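You operate a simulated robot arm through the tools that you are given. There is no shell and no other tool.

You are at the controls of a simulated robot arm. One attempt, no reset.

## Task
Shut the carton and band it at the pull printed on it.
Fine: slide it close to the gate, one pull with hands out of the arch, lever up and dial off after.
Where things are to end (x, y in the base frame): carton with the green stripe within 30 mm of [650, 670].

Only the result counts: the job must be done as asked and must still hold three seconds after the hand-in. Knocking over, shifting, dropping, spilling or breaking anything else fails it.

## Robot
A 7-joint arm with a two-finger parallel gripper, fixed in place. Base frame: the origin is on the floor under the middle of its stand, x ahead of it, y to its left, z up. Readings come in mm, rad, newtons and seconds.
With the tool pointing down near the work surface it reaches from about 440 to 920 mm from the base axis. Its first joint turns from -2.496 to 2.496 rad. Payload 3 kg.
Tool frame: the origin (TCP) lies between the finger pads and is the grasp point; the fingertips stand 30 mm ahead of it; z points along the fingers, y is the line along which they close. The gripper opens to 94 mm. The fingers are 28 mm wide and 10 mm thick; the gripper's body (50 by 96 mm) begins 55 mm behind the TCP.
Orientation is that of the tool frame in the base frame, as a unit quaternion [w, x, y, z]. With the fingers straight down and closing along the base's y, the tool's x points along the base's -x, its y along +y and its z along -z.

## Interface
- The arm moves only by the tool move_arm. Its argument "targets" is text: rows parted by semicolons, each of 7 numbers parted by spaces: the shift along the base's x, y, z in units of 150 mm (1.0 is 150 mm), then the turn, a rotation vector about the base's x, y, z in units of 45 degrees (1.0 is 45 degrees), then the opening, from 0 (shut) to 1 (fully open). In form: x y z ax ay az jaw; .... A call has 1 to 20 rows; each row is the pose to reach, as a shift and turn from the pose commanded when the call began. A call with a number of a shift or a turn outside -1 to 1 is refused whole. Rows are played at 5 a second. More than 50 mm and 0.15 rad between two rows, or a gripper value outside its range, and nothing of the call is played. Where a pose cannot be reached the arm comes as near as it can. A force on the tool above 90 N (or 10 N above the force at the start of the call, whichever is more), or a blocked arm, ends the call early, and 0.2 s more pass. Each finger travels about 72 mm/s and halts on what it meets, pressing with about 23 N; the grip force reading is that of the motor and also rises with nothing between the fingers. The clock runs only during rows and for 0.2 s after the last one: add rows that repeat a pose to give the fingers time. The reply holds the time, the measured pose of the TCP, the force on the tool along the base axes, the opening and the grip force, in the units named above and with some noise, with the torque about the TCP (base axes, N m) and any sound that the robot's microphone picked up, and new pictures: "views" is both (left out), scene, wrist or none.
- Cameras (640 x 400 px; columns grow to the right, rows downward): "scene" is fixed at [50.9, -501, 1540.8]; the picture's right is [0.93, -0.36, 0.00], its down [-0.15, -0.40, -0.90] and it looks along [0.32, 0.84, -0.43] (base axes); focal length 324 px, centre (320, 200). "wrist" rides on the gripper at [76, 14, -102] in the tool frame; the picture's right is [-0.18, 0.98, 0.00], its down [-0.75, -0.14, -0.64] and it looks along [-0.63, -0.12, 0.77] (tool axes); focal length 243 px, centre (320, 200). There is no depth. A picture from a camera that has moved, and an enlarged one, comes with that camera's place and axes in the base frame and with its lens.
- enlarge(camera, box): a new picture of the part [left, top, right, bottom] of that camera's present view, enlarged. It takes no simulated time.
- job_done(): hands the job in; it is judged then, once.

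Nothing tells you positions but the pictures and the camera data. Unless the task says otherwise, let go and move clear before handing in.

The tools are called after ">>>" as a command line: name --argument value ..., lists and objects as JSON in quotes. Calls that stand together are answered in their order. move_arm: Moves the arm, as the interface text tells. Its arguments: {"type":"object","properties":{"targets":{"type":"string"},"views":{"type":"string","enum":["both","scene","wrist","none"]}},"required":["targets"]} The other tools are called the same way: enlarge (camera, box) takes an enlarged picture of a part of a camera's view; job_done () hands the job in.

At the start:

```text
t: 0.0
tcp_pos: [284.1, 349.4, 1360.8]
orientation: [0.0, 0.0, 1.0, 0.0]
force: [-0.5, -0.1, -0.3]
torque: [0.01, -0.03, 0.0]
finger_gap: 94.2
grasp_force: 0.0
```

scene: 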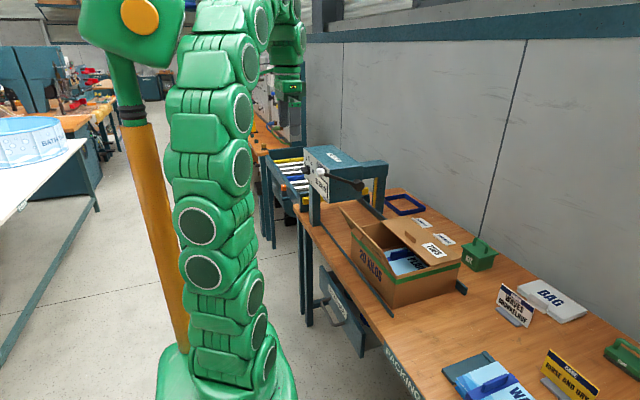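
wrist: 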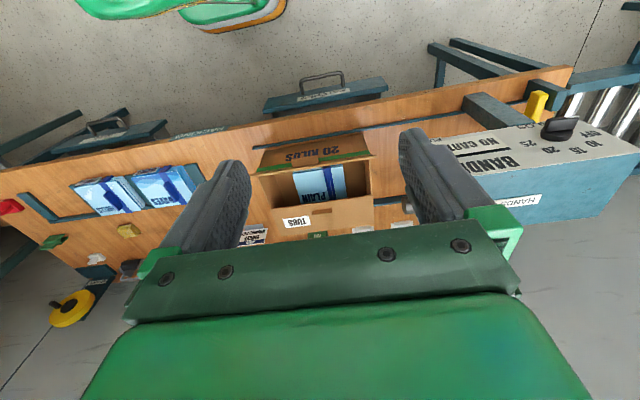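

I see a packing bench with an open carton (green stripe, "20 KILOS") between rails, and a banding machine with an arch, dial and lever further along. I'll look closer before moving.

>>> enlarge --camera "scene" --box '[280, 130, 480, 255]'

>>> enlarge --camera "scene" --box '[320, 190, 500, 310]'

>>> enlarge --camera "wrist" --box '[380, 60, 640, 250]'

>>> enlarge --camera "wrist" --box '[220, 100, 420, 250]'

>>> enlarge --camera "scene" --box '[430, 230, 640, 400]'

```text
3.20 times, centred on (380, 192) of scene
camera zoom: at [50.9, -501.0, 1540.8], right [0.93, -0.36, 0.0], down [-0.15, -0.4, -0.9], along [0.32, 0.84, -0.43], focal length 1036 px, centre (128, 224)
```

zoom: 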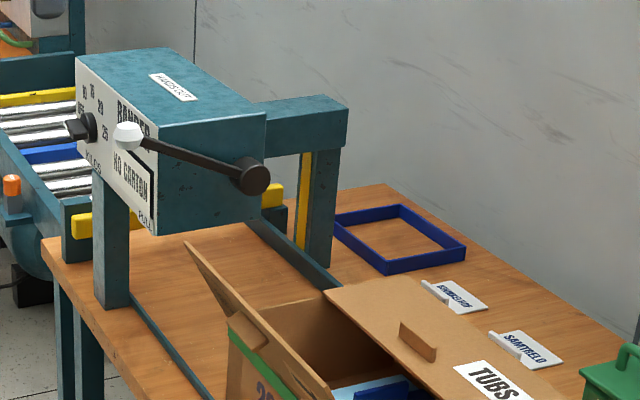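

```text
3.33 times, centred on (410, 250) of scene
camera zoom: at [50.9, -501.0, 1540.8], right [0.93, -0.36, 0.0], down [-0.15, -0.4, -0.9], along [0.32, 0.84, -0.43], focal length 1079 px, centre (20, 33)
```

zoom: 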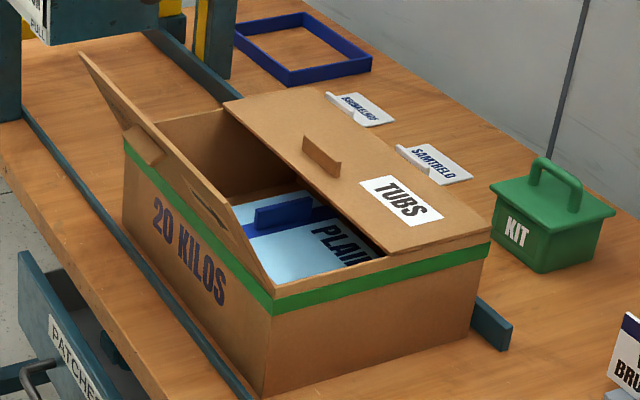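

```text
2.11 times, centred on (510, 155) of wrist
camera zoom: at [208.5, 363.2, 1461.8], right [0.18, 0.98, 0.0], down [0.75, -0.14, 0.64], along [0.63, -0.12, -0.77], focal length 511 px, centre (-80, 295)
```

zoom: 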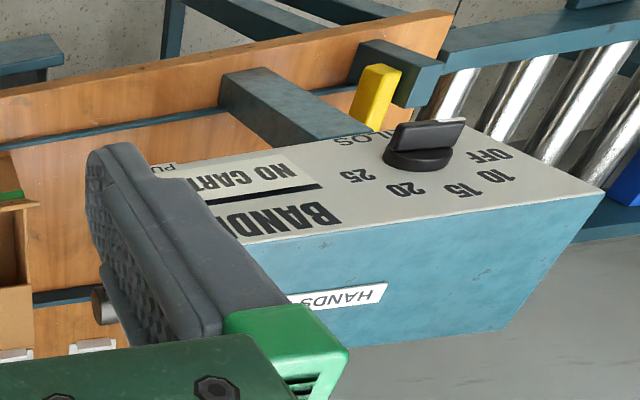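

```text
2.67 times, centred on (320, 175) of wrist
camera zoom: at [208.5, 363.2, 1461.8], right [0.18, 0.98, 0.0], down [0.75, -0.14, 0.64], along [0.63, -0.12, -0.77], focal length 647 px, centre (320, 267)
```

zoom: 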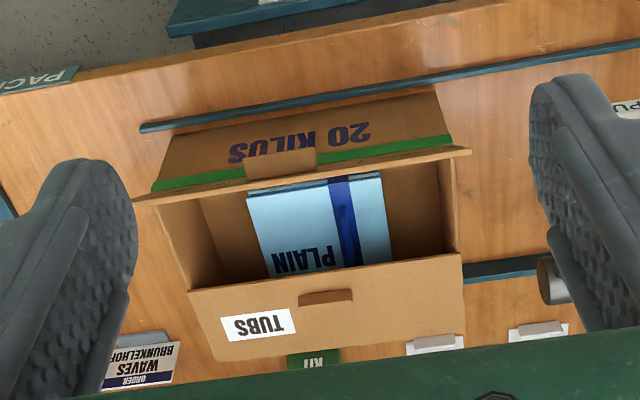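

```text
2.35 times, centred on (535, 315) of scene
camera zoom: at [50.9, -501.0, 1540.8], right [0.93, -0.36, 0.0], down [-0.15, -0.4, -0.9], along [0.32, 0.84, -0.43], focal length 762 px, centre (-186, -71)
```

zoom: 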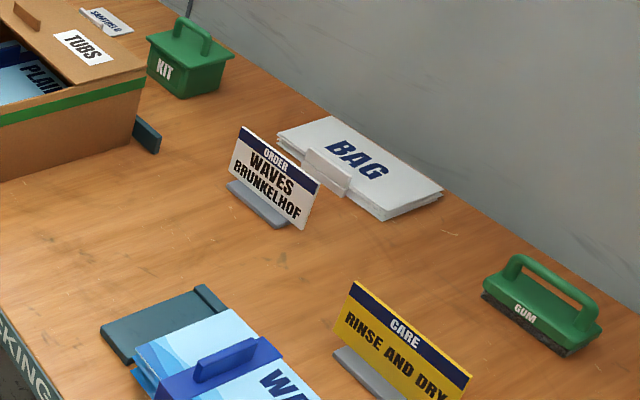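

The carton sits roughly at x 535–790, y 130–450, with the bench top near z ≈ 795, and the bander arch near y ≈ 700. I'll enlarge details of the machine, lever and flaps.

>>> enlarge --camera "scene" --box '[300, 140, 370, 184]'

>>> enlarge --camera "scene" --box '[330, 195, 420, 251]'

>>> enlarge --camera "wrist" --box '[440, 100, 640, 225]'

>>> enlarge --camera "scene" --box '[285, 170, 405, 245]'

>>> enlarge --camera "wrist" --box '[240, 130, 380, 218]'

>>> enlarge --camera "wrist" --box '[0, 100, 220, 240]'

```text
9.09 times, centred on (335, 162) of scene
camera zoom: at [50.9, -501.0, 1540.8], right [0.93, -0.36, 0.0], down [-0.15, -0.4, -0.9], along [0.32, 0.84, -0.43], focal length 2944 px, centre (184, 546)
```

zoom: 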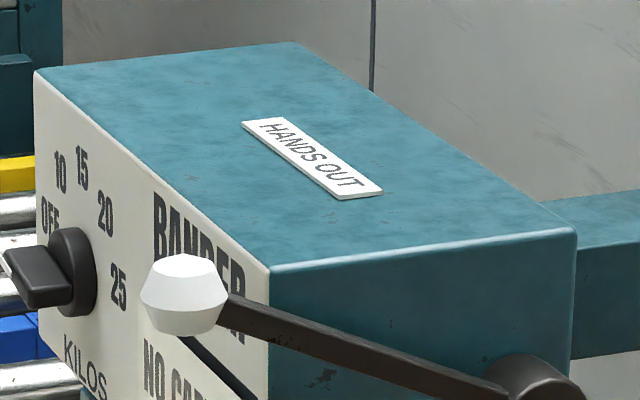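

```text
7.11 times, centred on (375, 223) of scene
camera zoom: at [50.9, -501.0, 1540.8], right [0.93, -0.36, 0.0], down [-0.15, -0.4, -0.9], along [0.32, 0.84, -0.43], focal length 2303 px, centre (-71, 36)
```

zoom: 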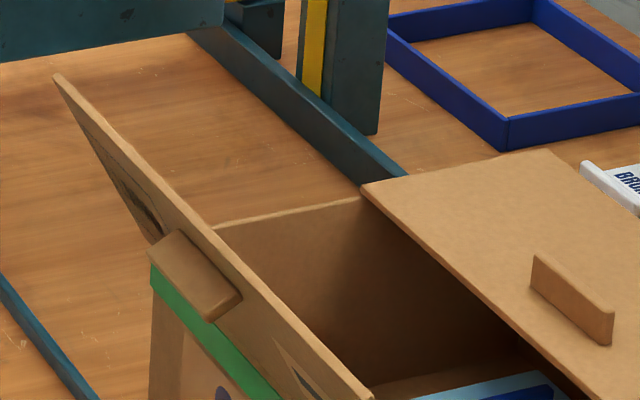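

```text
3.20 times, centred on (540, 162) of wrist
camera zoom: at [208.5, 363.2, 1461.8], right [0.18, 0.98, 0.0], down [0.75, -0.14, 0.64], along [0.63, -0.12, -0.77], focal length 776 px, centre (-384, 320)
```

zoom: 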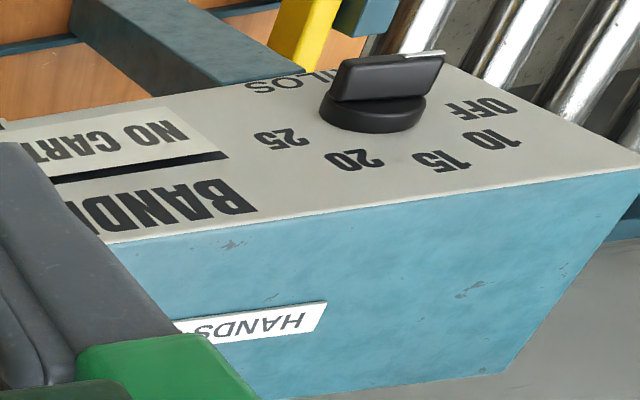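

```text
5.33 times, centred on (345, 208) of scene
camera zoom: at [50.9, -501.0, 1540.8], right [0.93, -0.36, 0.0], down [-0.15, -0.4, -0.9], along [0.32, 0.84, -0.43], focal length 1727 px, centre (187, 160)
```

zoom: 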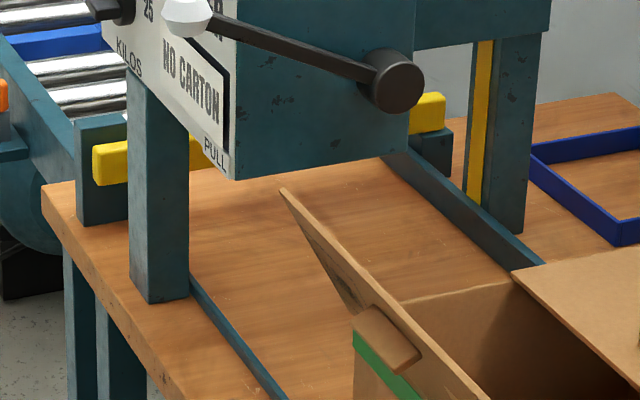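

```text
4.55 times, centred on (310, 174) of wrist
camera zoom: at [208.5, 363.2, 1461.8], right [0.18, 0.98, 0.0], down [0.75, -0.14, 0.64], along [0.63, -0.12, -0.77], focal length 1103 px, centre (366, 318)
```

zoom: 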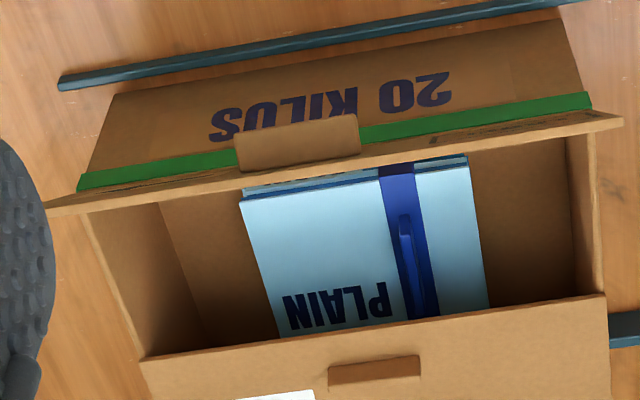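

```text
2.86 times, centred on (110, 170) of wrist
camera zoom: at [208.5, 363.2, 1461.8], right [0.18, 0.98, 0.0], down [0.75, -0.14, 0.64], along [0.63, -0.12, -0.77], focal length 693 px, centre (920, 286)
```

zoom: 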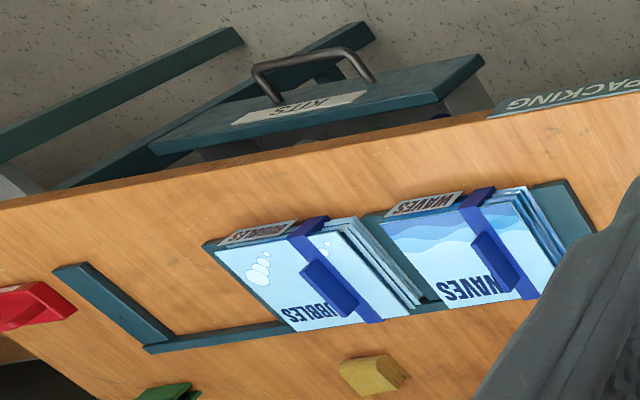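

The dial reads OFF with its bar pointing toward +y, and the lever ball is up on the near (-y) side of the bander head. The front flap leans outward and the TUBS flap looks nearly closed. I'll move the wrist camera in front of the bander to inspect the dial and lever.

>>> move_arm --targets "0 0.2 -0.13 0 0 0 0.5; 0 0.4 -0.27 0 0 0 0.3; 0 0.6 -0.4 0 0 0 0; 0 0.8 -0.53 0 0 0 0; 0 1 -0.67 0 0 0 0" --views "both"

```text
t: 1.2
tcp_pos: [283.0, 501.4, 1264.5]
orientation: [0.004, -0.003, 1.0, 0.003]
force: [0.2, 0.9, -0.3]
torque: [-0.01, -0.02, -0.03]
finger_gap: 0.2
grasp_force: 22.9
camera wrist: at [207.5, 515.3, 1364.8], right [0.18, 0.98, 0.01], down [0.75, -0.14, 0.65], along [0.64, -0.11, -0.76], focal length 243 px, centre (320, 200)
```

scene: 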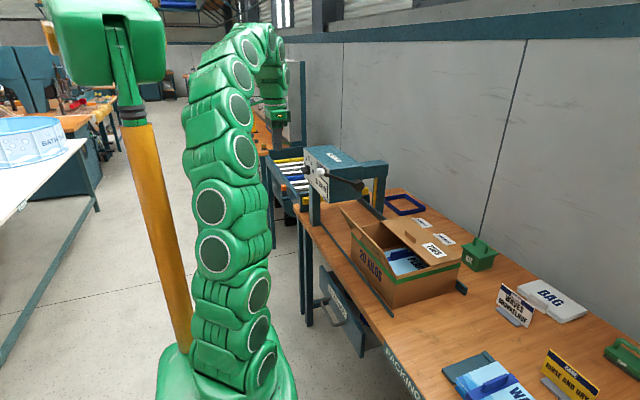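
wrist: 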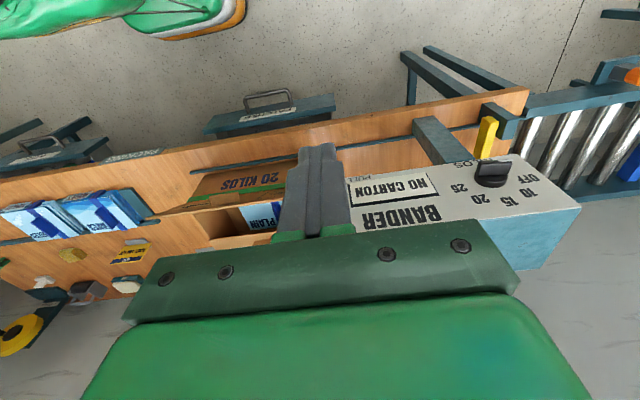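

The closed fingers now leave more of the view open. I'll shift further along y and lower for a frontal look at the dial and lever.

>>> move_arm --targets "0 0.25 -0.2 0 0 0 0; 0 0.5 -0.4 0 0 0 0; 0 0.75 -0.6 0 0 0 0; 0 1 -0.7 0 0 0 0; 0 1 -0.7 0 0 0 0" --views "wrist"

>>> enlarge --camera "wrist" --box '[200, 80, 520, 280]'

```text
t: 2.4
tcp_pos: [287.1, 648.5, 1153.1]
orientation: [0.0, 0.0, 1.0, 0.0]
force: [-0.1, -0.4, 0.2]
torque: [0.02, 0.03, -0.02]
finger_gap: 0.0
grasp_force: 23.4
camera wrist: at [211.7, 662.9, 1254.4], right [0.18, 0.98, 0.0], down [0.75, -0.14, 0.64], along [0.63, -0.12, -0.77], focal length 243 px, centre (320, 200)
```

wrist: 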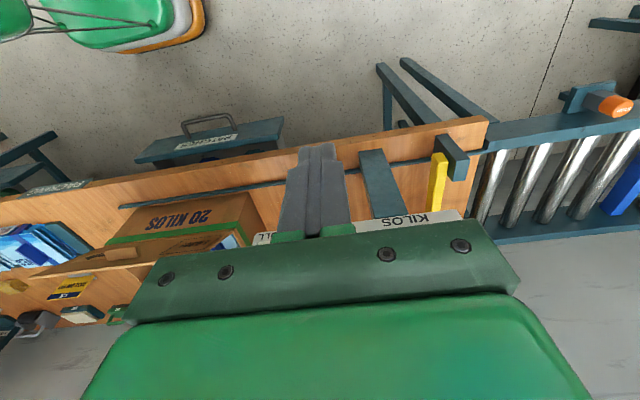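

```text
2.00 times, centred on (360, 180) of wrist
camera zoom: at [211.7, 662.9, 1254.4], right [0.18, 0.98, 0.0], down [0.75, -0.14, 0.64], along [0.63, -0.12, -0.77], focal length 485 px, centre (240, 240)
```

zoom: 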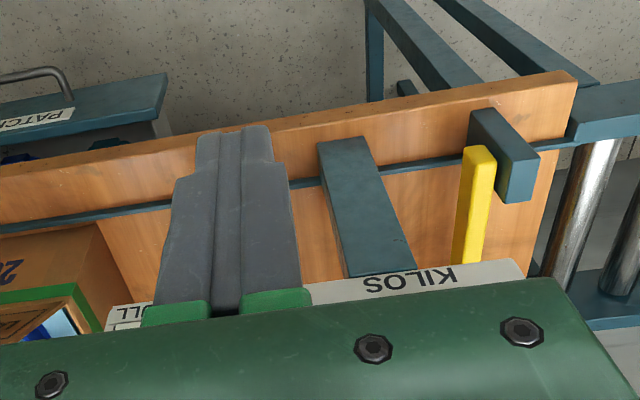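

The view is blocked by the gripper body when pointing straight down. I'll tilt the tool toward +x by 45°, which I also need for the dial, and look again.

>>> move_arm --targets "0 0 0 0 -0.167 0 0; 0 0 0 0 -0.333 0 0; 0 0 0 0 -0.5 0 0; 0 0 0 0 -0.667 0 0; 0 0 0 0 -0.833 0 0; 0 0 0 0 -1 0 0; 0 0 0 0 -1 0 0" --views "both"

```text
t: 4.0
tcp_pos: [283.3, 646.9, 1154.5]
orientation: [0.383, 0.0, 0.924, 0.001]
force: [0.7, 0.4, -0.3]
torque: [0.04, 0.01, 0.04]
finger_gap: 0.1
grasp_force: 22.5
camera wrist: at [158.5, 662.4, 1172.0], right [0.13, 0.98, 0.13], down [0.08, -0.14, 0.99], along [0.99, -0.12, -0.09], focal length 243 px, centre (320, 200)
```

scene: 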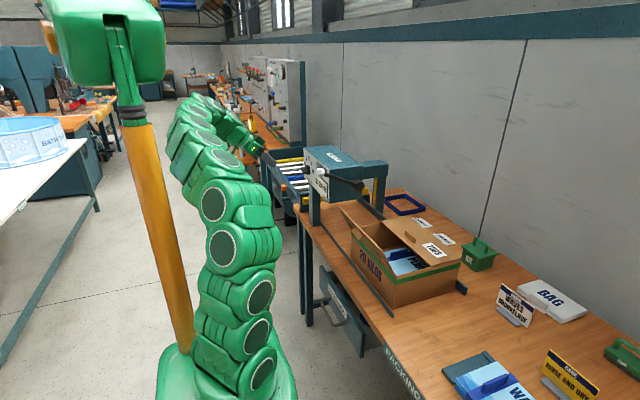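
wrist: 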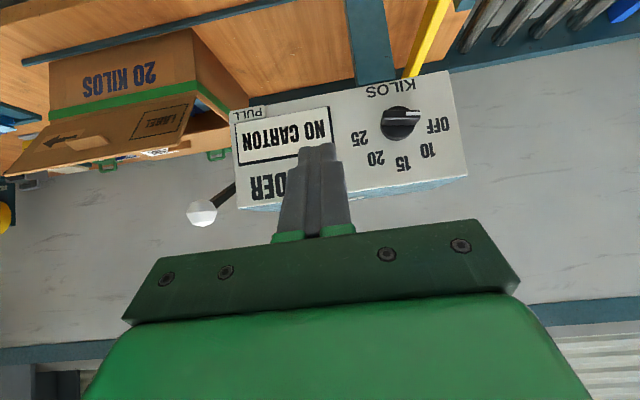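

Now the dial face is visible (upside down): the pointer is on OFF and the lever ball is at lower left. I'll enlarge for angles and positions.

>>> enlarge --camera "wrist" --box '[330, 70, 480, 210]'

>>> enlarge --camera "wrist" --box '[160, 80, 360, 250]'

>>> enlarge --camera "wrist" --box '[0, 30, 240, 190]'

```text
2.86 times, centred on (405, 140) of wrist
camera zoom: at [158.5, 662.4, 1172.0], right [0.13, 0.98, 0.13], down [0.08, -0.14, 0.99], along [0.99, -0.12, -0.09], focal length 693 px, centre (77, 371)
```

zoom: 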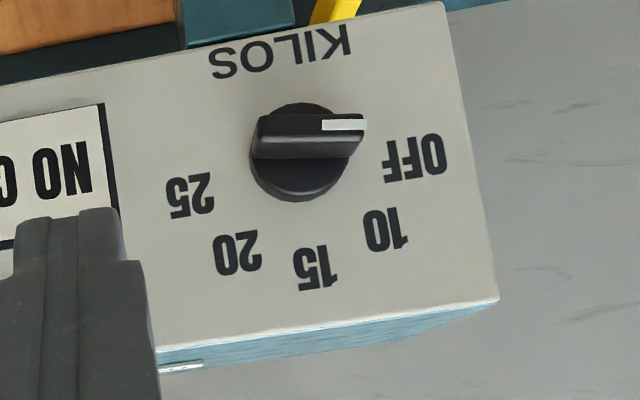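

```text
2.35 times, centred on (260, 165) of wrist
camera zoom: at [158.5, 662.4, 1172.0], right [0.13, 0.98, 0.13], down [0.08, -0.14, 0.99], along [0.99, -0.12, -0.09], focal length 571 px, centre (461, 282)
```

zoom: 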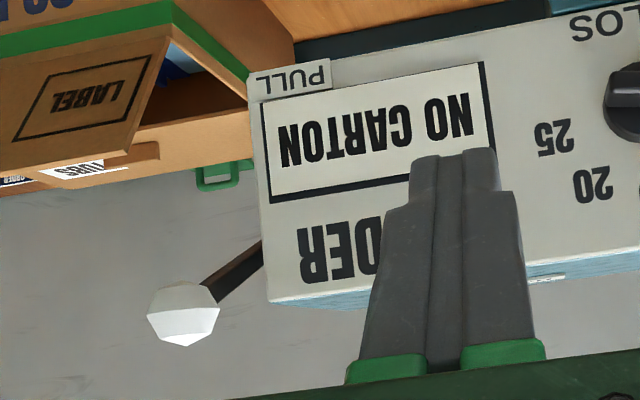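

```text
2.50 times, centred on (120, 110) of wrist
camera zoom: at [158.5, 662.4, 1172.0], right [0.13, 0.98, 0.13], down [0.08, -0.14, 0.99], along [0.99, -0.12, -0.09], focal length 606 px, centre (820, 425)
```

zoom: 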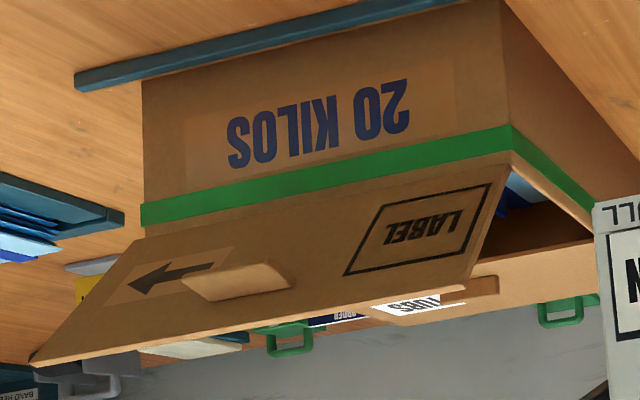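

The dial spans OFF (80° left of top) to 25 in 40° steps, centred near (478, 736, 1062), and its grip bar sticks out to about x ≈ 437. I'll point the tool fully along +x in front of the dial at a safe standoff.

>>> move_arm --targets "0.05 0.1 -0.1 0 -0.167 0 0; 0.1 0.2 -0.2 0 -0.333 0 0; 0.15 0.3 -0.3 0 -0.5 0 0; 0.2 0.4 -0.4 0 -0.667 0 0; 0.25 0.5 -0.5 0 -0.833 0 0; 0.31 0.58 -0.62 0 -1 0 0; 0.31 0.58 -0.62 0 -1 0 0" --views "both"

```text
t: 5.6
tcp_pos: [333.0, 736.2, 1062.4]
orientation: [0.707, 0.0, 0.707, 0.0]
force: [0.4, 0.0, 0.2]
torque: [0.01, -0.04, 0.01]
finger_gap: 0.1
grasp_force: 23.2
camera wrist: at [230.6, 751.5, 984.9], right [0.0, 0.98, 0.18], down [-0.64, -0.14, 0.75], along [0.77, -0.12, 0.63], focal length 243 px, centre (320, 200)
```

scene: 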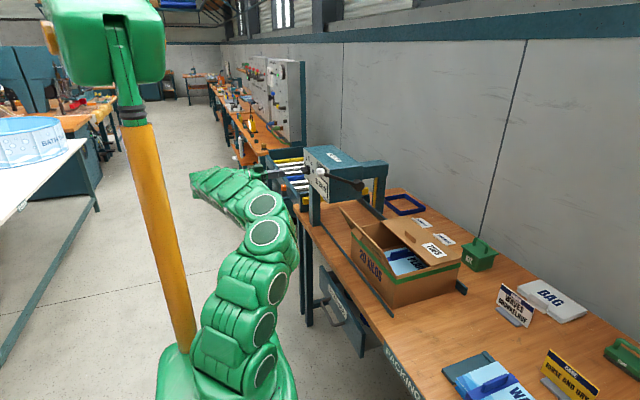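
wrist: 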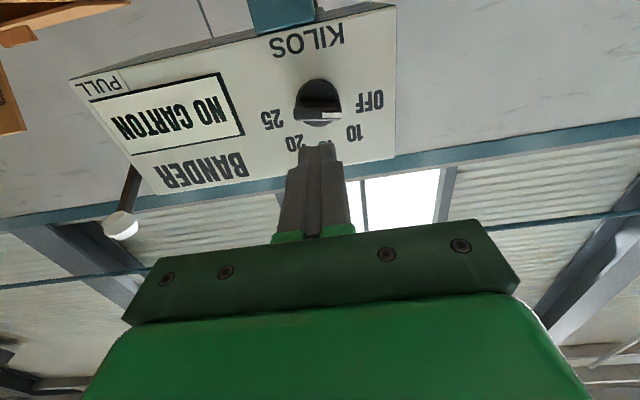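

The tool now points at the face. I'll enlarge to triangulate the knob and the ball from this second viewpoint.

>>> enlarge --camera "wrist" --box '[250, 40, 410, 150]'

>>> enlarge --camera "wrist" --box '[60, 60, 240, 260]'

```text
3.64 times, centred on (330, 95) of wrist
camera zoom: at [230.6, 751.5, 984.9], right [0.0, 0.98, 0.18], down [-0.64, -0.14, 0.75], along [0.77, -0.12, 0.63], focal length 882 px, centre (284, 582)
```

zoom: 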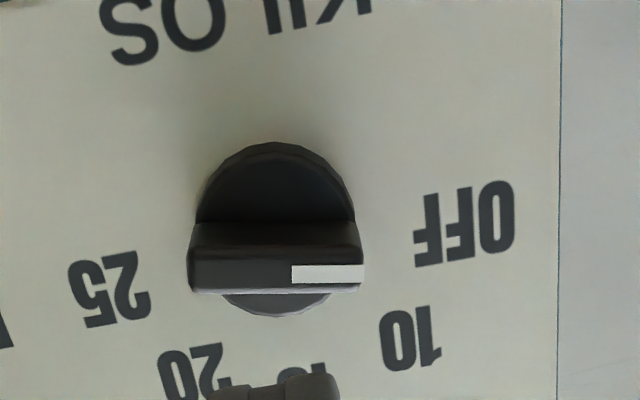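

```text
2.00 times, centred on (150, 160) of wrist
camera zoom: at [230.6, 751.5, 984.9], right [0.0, 0.98, 0.18], down [-0.64, -0.14, 0.75], along [0.77, -0.12, 0.63], focal length 485 px, centre (660, 280)
```

zoom: 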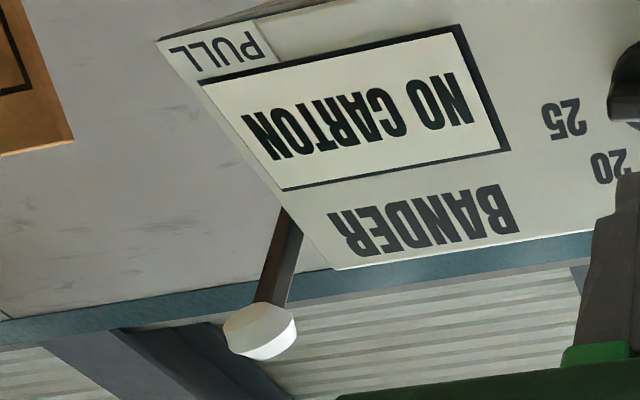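

The knob bar's front centre triangulates to about (439, 735, 1061), tilted 10° up toward +y. I'll roll the tool −80° about x and open the fingers partway so they straddle the bar.

>>> move_arm --targets "0 0 0 -0.167 0 0 0.2; 0 0 0 -0.333 0 0 0.4; 0 0 0 -0.5 0 0 0.5; 0 0 0 -0.667 0 0 0.5; 0 0 0 -0.833 0 0 0.5; 0 0 0 -1 0 0 0.5; 0 0 0 -1 0 0 0.5" --views "none"

>>> move_arm --targets "0 0 0 -0.16 0 0 0.5; 0 0 0 -0.32 0 0 0.5; 0 0 0 -0.48 0 0 0.5; 0 0 0 -0.64 0 0 0.5; 0 0 0 -0.778 0 0 0.5; 0 0 0 -0.778 0 0 0.5" --views "both"

```text
t: 7.2
tcp_pos: [330.6, 734.5, 1061.0]
orientation: [0.653, -0.271, 0.653, -0.272]
force: [-0.2, 0.1, -0.5]
torque: [0.0, 0.01, 0.01]
finger_gap: 47.1
grasp_force: 0.1
```

```text
t: 8.6
tcp_pos: [331.6, 735.7, 1062.3]
orientation: [0.541, -0.455, 0.541, -0.455]
force: [0.5, -0.1, 0.2]
torque: [0.04, 0.02, 0.0]
finger_gap: 46.9
grasp_force: 0.0
camera wrist: at [228.5, 662.9, 1033.5], right [0.0, 0.35, -0.94], down [-0.64, 0.72, 0.27], along [0.77, 0.6, 0.23], focal length 243 px, centre (320, 200)
```

scene: 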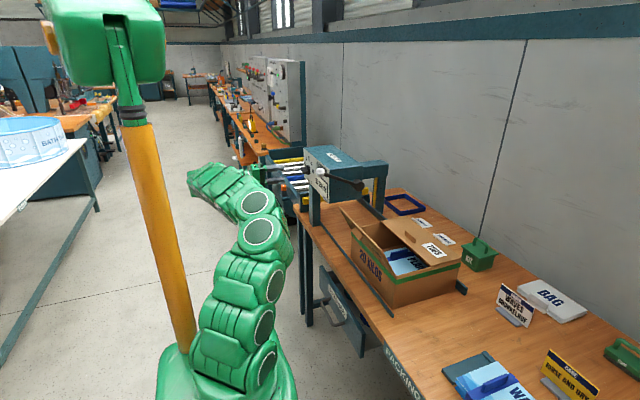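
wrist: 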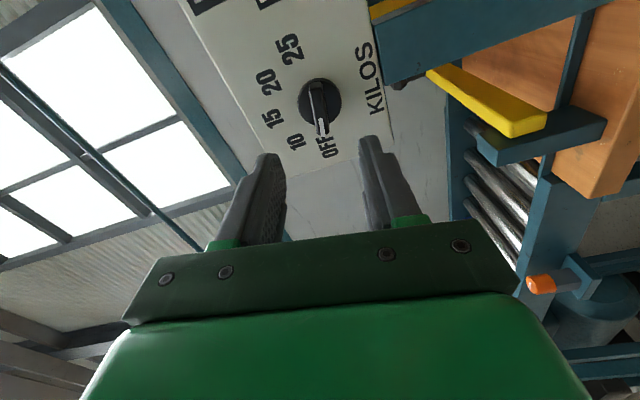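

The fingers are aligned to straddle the bar. I'll advance along +x to put the fingertips around the bar, stopping short of the dial's base disc.

>>> move_arm --targets "0.2 0 0 0 0 0 0.5; 0.4 -0.005 -0.005 0 0 0 0.5; 0.55 -0.009 -0.009 0 0 0 0.5; 0.643 -0.009 -0.009 0 0 0 0.5; 0.643 -0.009 -0.009 0 0 0 0.5" --views "wrist"

>>> enlarge --camera "wrist" --box '[220, 20, 440, 240]'

```text
t: 9.8
tcp_pos: [426.7, 733.4, 1061.2]
orientation: [0.541, -0.455, 0.541, -0.455]
force: [-0.2, -0.3, 1.3]
torque: [0.0, 0.01, -0.03]
finger_gap: 47.2
grasp_force: 0.0
camera wrist: at [324.3, 661.1, 1032.5], right [0.0, 0.35, -0.94], down [-0.64, 0.72, 0.27], along [0.77, 0.6, 0.23], focal length 243 px, centre (320, 200)
```

wrist: 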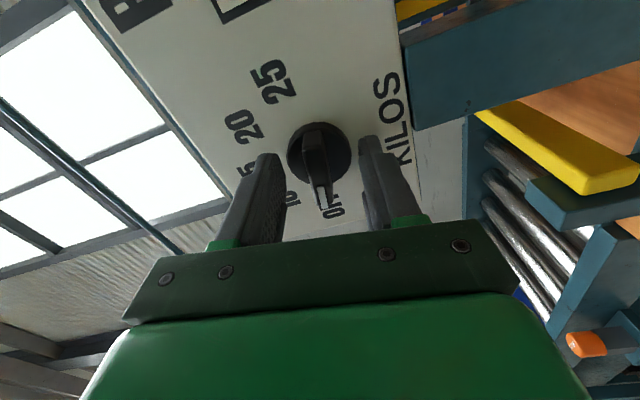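

```text
1.82 times, centred on (330, 130) of wrist
camera zoom: at [324.3, 661.1, 1032.5], right [0.0, 0.35, -0.94], down [-0.64, 0.72, 0.27], along [0.77, 0.6, 0.23], focal length 441 px, centre (302, 327)
```

zoom: 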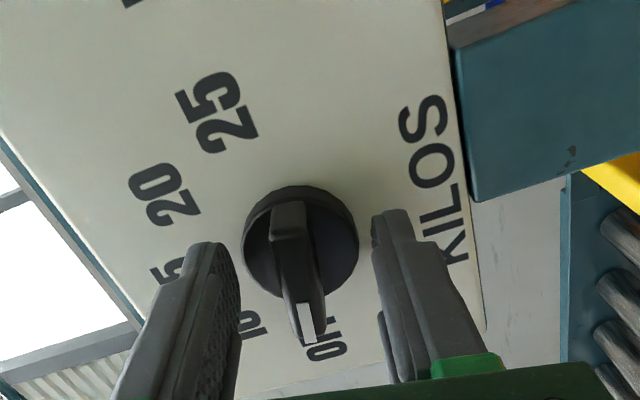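

The bar sits between the fingertips. I'll close on it now.

>>> move_arm --targets "0 0 0 0 0 0 0.3; 0 0 0 0 0 0 0.1; 0 0 0 0 0 0 0; 0 0 0 0 0 0 0" --views "wrist"

>>> enlarge --camera "wrist" --box '[220, 20, 440, 240]'

```text
t: 10.8
tcp_pos: [425.0, 734.4, 1061.0]
orientation: [0.542, -0.454, 0.542, -0.455]
force: [-0.5, -0.7, 12.4]
torque: [0.03, 0.09, -0.69]
finger_gap: 11.8
grasp_force: 45.2
camera wrist: at [324.2, 661.0, 1033.3], right [0.0, 0.35, -0.94], down [-0.64, 0.72, 0.27], along [0.77, 0.6, 0.23], focal length 243 px, centre (320, 200)
```

wrist: 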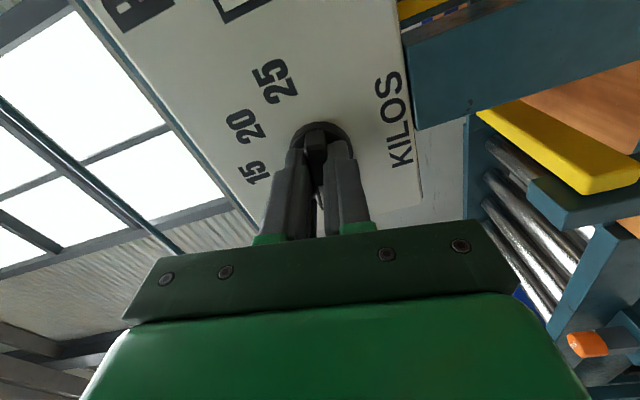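

```text
1.82 times, centred on (330, 130) of wrist
camera zoom: at [324.2, 661.0, 1033.3], right [0.0, 0.35, -0.94], down [-0.64, 0.72, 0.27], along [0.77, 0.6, 0.23], focal length 441 px, centre (302, 327)
```

zoom: 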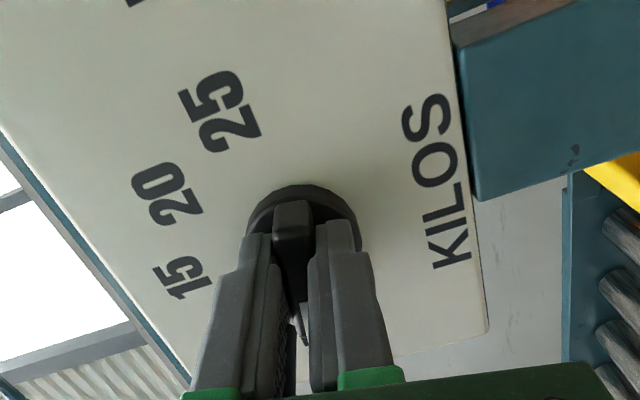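

The bar is gripped (gap 11.8 mm) with a slight upward load, so I'll nudge up a millimetre and turn the dial +45°, the first part of 120° clockwise.

>>> move_arm --targets "0 0 0.01 0 0 0 0; 0 0 0.01 0.143 0 0 0; 0 0 0.01 0.286 0 0 0; 0 0 0.01 0.429 0 0 0; 0 0 0.01 0.571 0 0 0; 0 0 0.01 0.714 0 0 0; 0 0 0.01 0.857 0 0 0; 0 0 0.01 1 0 0 0; 0 0 0.01 1 0 0 0" --views "wrist"

```text
t: 12.8
tcp_pos: [426.5, 735.1, 1061.4]
orientation: [0.674, -0.212, 0.675, -0.213]
force: [-16.9, -22.8, -26.8]
torque: [0.02, 0.52, -0.5]
finger_gap: 11.8
grasp_force: 45.1
camera wrist: at [324.6, 702.7, 989.9], right [0.0, 0.91, -0.41], down [-0.64, 0.32, 0.7], along [0.77, 0.27, 0.58], focal length 243 px, centre (320, 200)
```

wrist: 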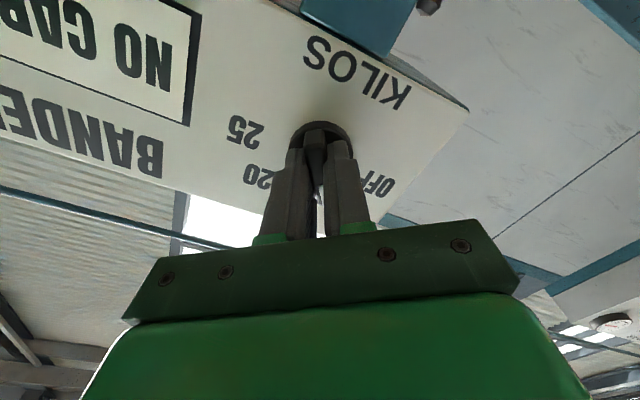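

The dial turned 45° with small friction loads. I'll relax the position slightly and continue another 45°.

>>> move_arm --targets "-0.004 -0.006 -0.009 0 0 0 0; -0.004 -0.006 -0.009 0.143 0 0 0; -0.004 -0.006 -0.009 0.286 0 0 0; -0.004 -0.006 -0.009 0.429 0 0 0; -0.004 -0.006 -0.009 0.571 0 0 0; -0.004 -0.006 -0.009 0.714 0 0 0; -0.004 -0.006 -0.009 0.857 0 0 0; -0.004 -0.006 -0.009 1 0 0 0; -0.004 -0.006 -0.009 1 0 0 0" --views "wrist"

```text
t: 14.8
tcp_pos: [426.6, 735.6, 1061.9]
orientation: [0.705, 0.062, 0.704, 0.063]
force: [26.6, 59.4, 16.9]
torque: [-0.04, -0.82, 0.63]
finger_gap: 11.6
grasp_force: 45.4
camera wrist: at [324.6, 762.4, 987.5], right [0.0, 0.94, 0.35], down [-0.64, -0.27, 0.72], along [0.77, -0.22, 0.6], focal length 243 px, centre (320, 200)
```

wrist: 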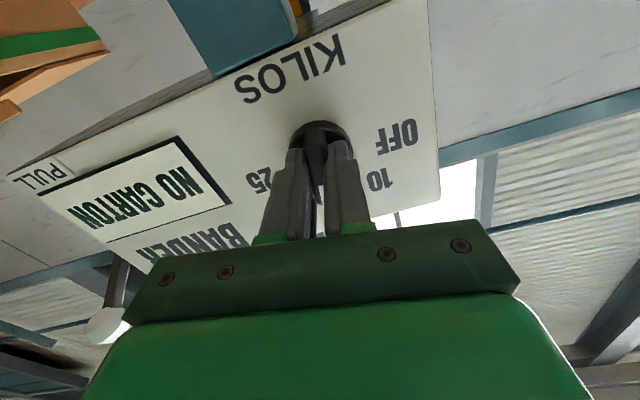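

Now loaded toward +y, so the dial axis is about 1.4 mm further in y; I'll correct to it and turn the last 30° to reach 20.

>>> move_arm --targets "0.003 0.009 0.001 0 0 0 0; 0.003 0.009 0.001 0.133 0 0 0; 0.003 0.009 0.001 0.267 0 0 0; 0.003 0.009 0.001 0.4 0 0 0; 0.003 0.009 0.001 0.533 0 0 0; 0.003 0.009 0.001 0.667 0 0 0; 0.003 0.009 0.001 0.667 0 0 0" --views "wrist"

>>> enlarge --camera "wrist" --box '[220, 20, 440, 240]'

```text
t: 16.4
tcp_pos: [425.9, 736.7, 1061.2]
orientation: [0.665, 0.242, 0.664, 0.243]
force: [-1.8, 30.0, 22.9]
torque: [-0.01, -1.26, -0.2]
finger_gap: 11.8
grasp_force: 45.0
camera wrist: at [324.6, 795.7, 1011.1], right [0.0, 0.63, 0.77], down [-0.64, -0.59, 0.49], along [0.77, -0.5, 0.41], focal length 243 px, centre (320, 200)
```

wrist: 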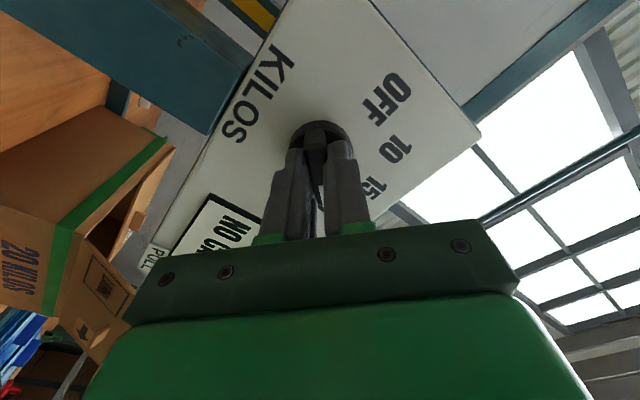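

```text
1.82 times, centred on (330, 130) of wrist
camera zoom: at [324.6, 795.7, 1011.1], right [0.0, 0.63, 0.77], down [-0.64, -0.59, 0.49], along [0.77, -0.5, 0.41], focal length 441 px, centre (302, 327)
```

zoom: 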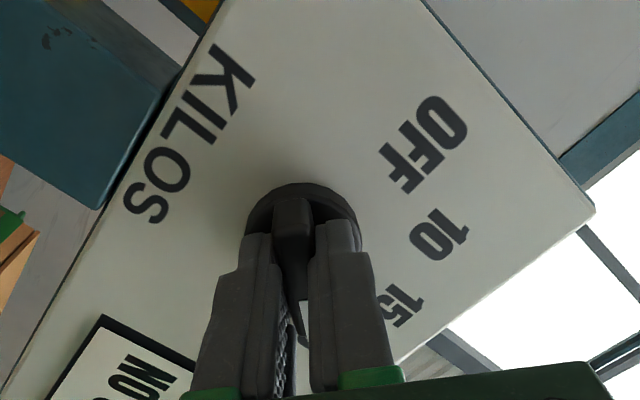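

The dial should now be at 20. I'll open the fingers, back straight out and check the pointer.

>>> move_arm --targets "0 0 0 0 0 0 0.2; 0 0 0 0 0 0 0.5; 0 0 0 0 0 0 0.5; -0.2 0 0 0 0 0 0.5; -0.5 0 0 0 0 0 0.5; -0.8 0 0 0 0 0 0.5; -0.8 0 0 0 0 0 0.5" --views "wrist"

>>> enlarge --camera "wrist" --box '[220, 20, 440, 180]'

```text
t: 18.0
tcp_pos: [304.6, 735.1, 1062.3]
orientation: [0.665, 0.241, 0.664, 0.242]
force: [0.6, -0.7, 0.8]
torque: [0.04, 0.0, 0.02]
finger_gap: 47.1
grasp_force: 0.1
camera wrist: at [203.8, 794.3, 1013.1], right [0.0, 0.63, 0.77], down [-0.64, -0.59, 0.49], along [0.77, -0.5, 0.41], focal length 243 px, centre (320, 200)
```

wrist: 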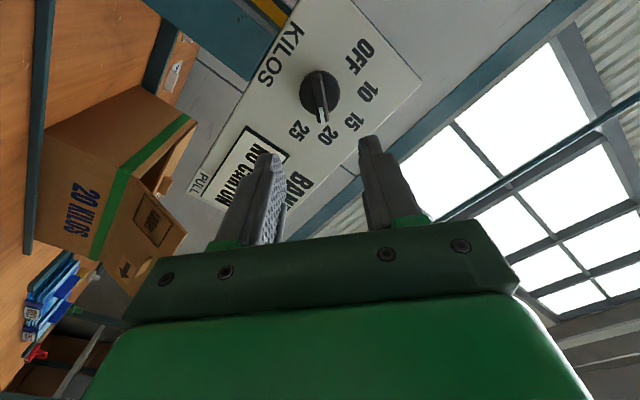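

```text
2.50 times, centred on (330, 100) of wrist
camera zoom: at [203.8, 794.3, 1013.1], right [0.0, 0.63, 0.77], down [-0.64, -0.59, 0.49], along [0.77, -0.5, 0.41], focal length 606 px, centre (295, 450)
```

zoom: 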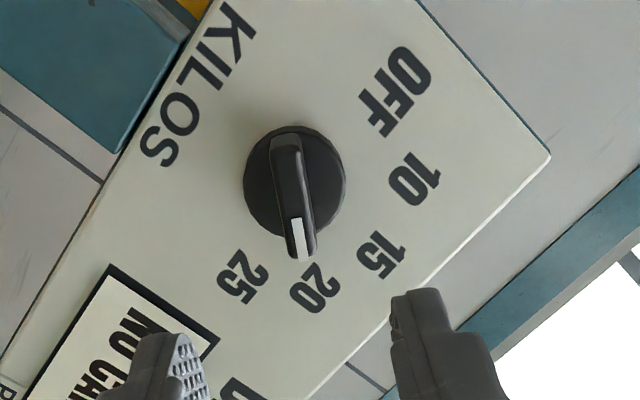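

The dial reads 20. Next I'll unroll the tool, swing back along −y clear of the lever ball, and return the tool to pointing down in front of the carton's open flap.

>>> move_arm --targets "0 -0.15 0.05 -0.148 0 0 0.3; 0 -0.3 0.1 -0.296 0 0 0.1; 0 -0.45 0.15 -0.444 0 0 0; 0 -0.6 0.2 -0.593 0 0 0; 0 -0.75 0.25 -0.741 0 0 0; 0 -0.9 0.3 -0.889 0 0 0; 0 -0.9 0.3 -0.889 0 0 0" --views "none"

>>> move_arm --targets "0 -0.15 0.05 0 0.167 0 0; 0 -0.3 0.1 0 0.333 0 0; 0 -0.5 0.15 0 0.5 0 0; 0 -0.7 0.2 0 0.667 0 0; 0 -0.85 0.25 0 0.833 0 0; 0 -1 0.3 0 1 0 0; 0 -1 0.3 0 1 0 0" --views "both"

```text
t: 19.8
tcp_pos: [374.5, 568.8, 1061.2]
orientation: [0.69, 0.021, 0.721, -0.062]
force: [-0.8, -0.6, 0.0]
torque: [-0.02, 0.01, 0.03]
finger_gap: 0.2
grasp_force: 22.8
stopped in row 7: the arm was blocked; the commanded pose is now the measured one
```

```text
t: 21.6
tcp_pos: [383.7, 415.2, 987.5]
orientation: [0.298, -0.027, 0.941, -0.155]
force: [0.7, 0.6, 0.2]
torque: [-0.01, -0.01, 0.01]
finger_gap: 0.1
grasp_force: 22.7
stopped in row 7: the arm was blocked; the commanded pose is now the measured one
camera wrist: at [263.4, 445.8, 1019.7], right [0.19, 0.96, -0.2], down [0.25, 0.15, 0.96], along [0.95, -0.23, -0.21], focal length 243 px, centre (320, 200)
```

scene: 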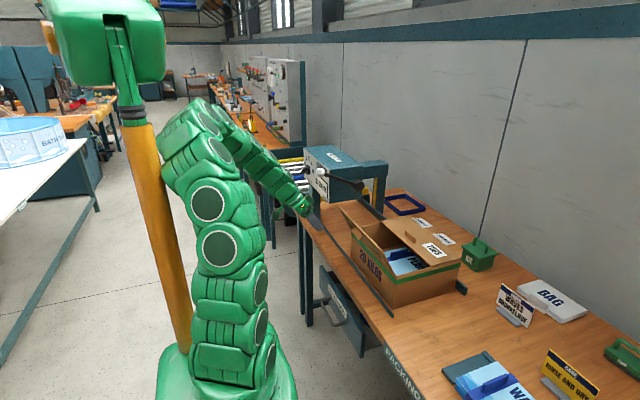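
wrist: 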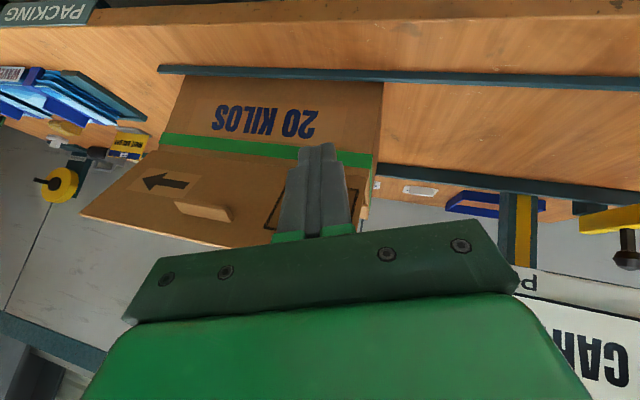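

The arm couldn't reach the folded-in pose and ended tilted near (384, 415, 988) without touching anything. I'll raise it and rotate back to pointing straight down, clear of the flap.

>>> move_arm --targets "-0.03 -0.05 0.15 0.068 0.13 -0.012 0; -0.03 -0.1 0.3 0.135 0.259 -0.023 0; -0.03 -0.2 0.45 0.203 0.389 -0.035 0; -0.03 -0.3 0.6 0.27 0.519 -0.047 0; 0 -0.4 0.75 0.338 0.648 -0.058 0; 0 -0.47 0.85 0.405 0.778 -0.07 0; 0 -0.47 0.85 0.405 0.778 -0.07 0" --views "both"

```text
t: 23.2
tcp_pos: [381.0, 344.9, 1117.2]
orientation: [0.002, -0.003, 1.0, 0.002]
force: [0.7, 0.6, 0.4]
torque: [0.01, 0.01, 0.02]
finger_gap: 0.0
grasp_force: 23.1
camera wrist: at [306.3, 358.4, 1219.3], right [0.18, 0.98, 0.0], down [0.75, -0.14, 0.65], along [0.64, -0.11, -0.76], focal length 243 px, centre (320, 200)
```

scene: 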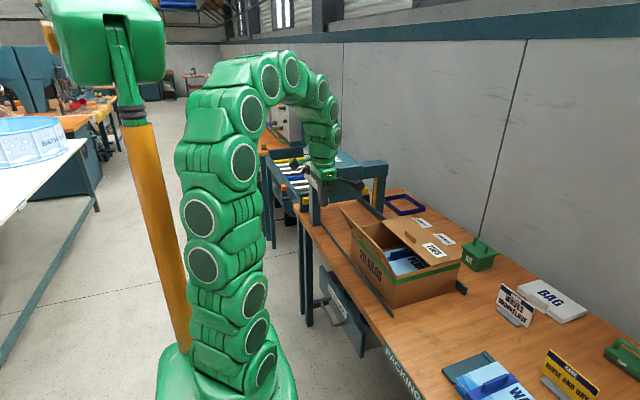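
wrist: 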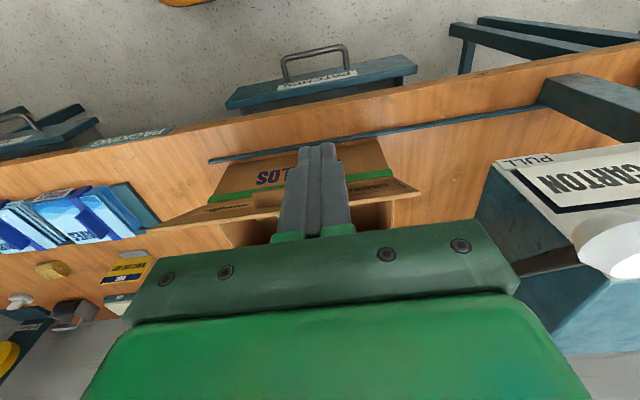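

The tool is upright in front of the flap at (381, 345, 1117). I'll lower the closed fingers to just outside the flap's upper half.

>>> move_arm --targets "0.1 0 -0.2 0 0 0 0; 0.2 0 -0.4 0 0 0 0; 0.3 0 -0.6 0 0 0 0; 0.3 0 -0.6 0 0 0 0" --views "both"

>>> enlarge --camera "wrist" --box '[140, 110, 500, 260]'

>>> enlarge --camera "scene" --box '[290, 140, 450, 260]'

```text
t: 24.2
tcp_pos: [427.1, 344.8, 1026.5]
orientation: [0.003, -0.002, 1.0, 0.002]
force: [-0.6, 0.0, -0.7]
torque: [0.0, 0.01, -0.01]
finger_gap: 0.0
grasp_force: 23.2
camera wrist: at [350.8, 358.0, 1128.6], right [0.18, 0.98, 0.0], down [0.75, -0.14, 0.65], along [0.64, -0.11, -0.76], focal length 243 px, centre (320, 200)
```

scene: 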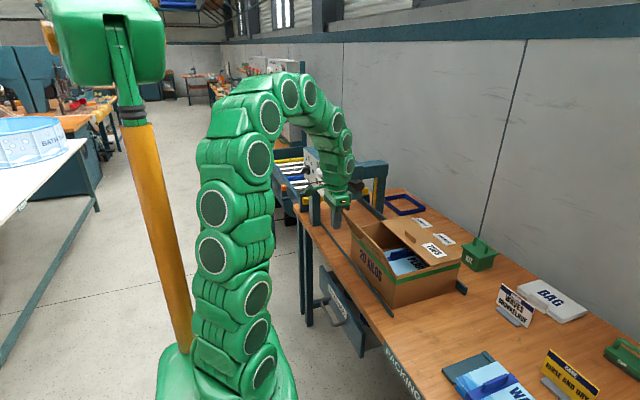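
wrist: 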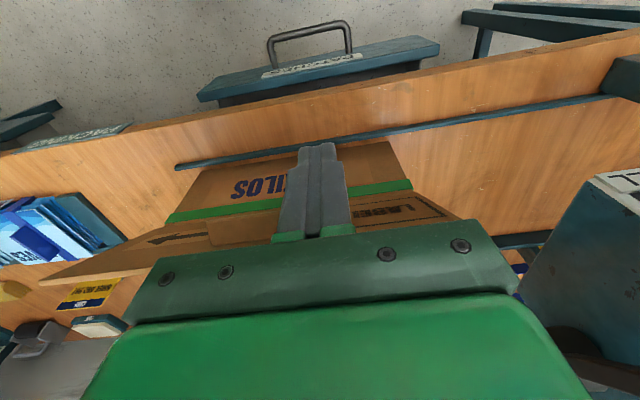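

```text
1.78 times, centred on (320, 185) of wrist
camera zoom: at [350.8, 358.0, 1128.6], right [0.18, 0.98, 0.0], down [0.75, -0.14, 0.65], along [0.64, -0.11, -0.76], focal length 431 px, centre (320, 227)
```

zoom: 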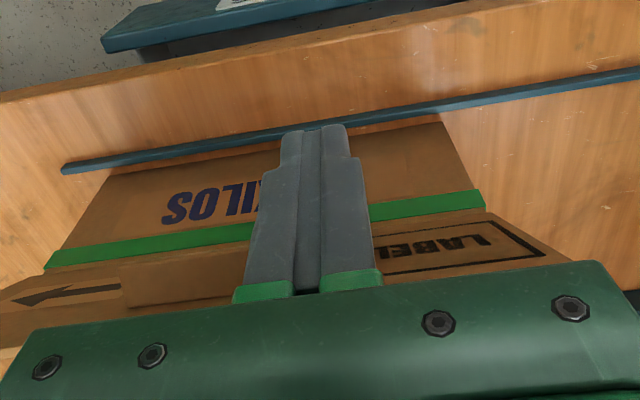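

```text
3.33 times, centred on (370, 200) of scene
camera zoom: at [50.9, -501.0, 1540.8], right [0.93, -0.36, 0.0], down [-0.15, -0.4, -0.9], along [0.32, 0.84, -0.43], focal length 1079 px, centre (153, 200)
```

zoom: 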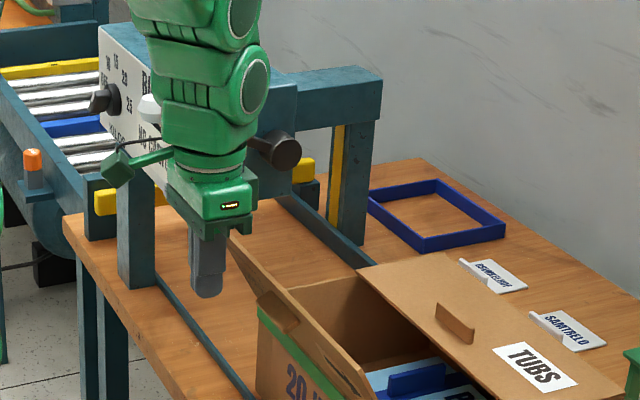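

Fingers are just outside the flap, on the +y side of its tab. I'll push +x to swing the flap up and over.

>>> move_arm --targets "0.12 0 0 0 0 0 0; 0.24 0 0 0 0 0 0; 0.36 0 0 0 0 0 0; 0.48 0 0 0 0 0 0; 0.6 0 0 0 0 0 0; 0.6 0 0 0 0 0 0" --views "both"

>>> enlarge --camera "scene" --box '[290, 140, 480, 300]'

```text
t: 25.6
tcp_pos: [518.2, 345.8, 1025.6]
orientation: [0.004, -0.002, 1.0, 0.002]
force: [0.3, 0.4, 0.3]
torque: [-0.03, -0.01, -0.02]
finger_gap: 0.0
grasp_force: 23.1
camera wrist: at [440.7, 359.8, 1126.7], right [0.18, 0.98, 0.0], down [0.75, -0.14, 0.65], along [0.64, -0.11, -0.76], focal length 243 px, centre (320, 200)
```

scene: 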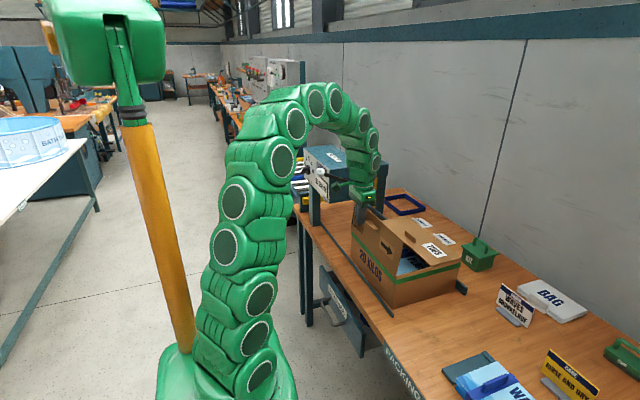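
wrist: 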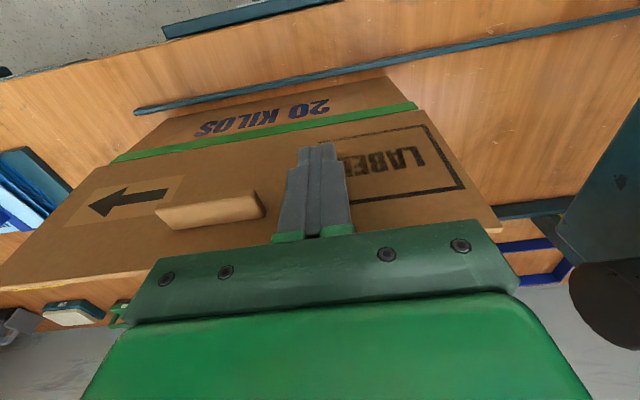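

```text
2.50 times, centred on (385, 220) of scene
camera zoom: at [50.9, -501.0, 1540.8], right [0.93, -0.36, 0.0], down [-0.15, -0.4, -0.9], along [0.32, 0.84, -0.43], focal length 810 px, centre (158, 150)
```

zoom: 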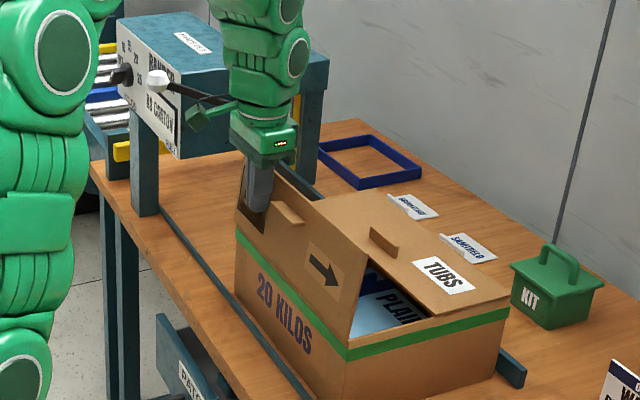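

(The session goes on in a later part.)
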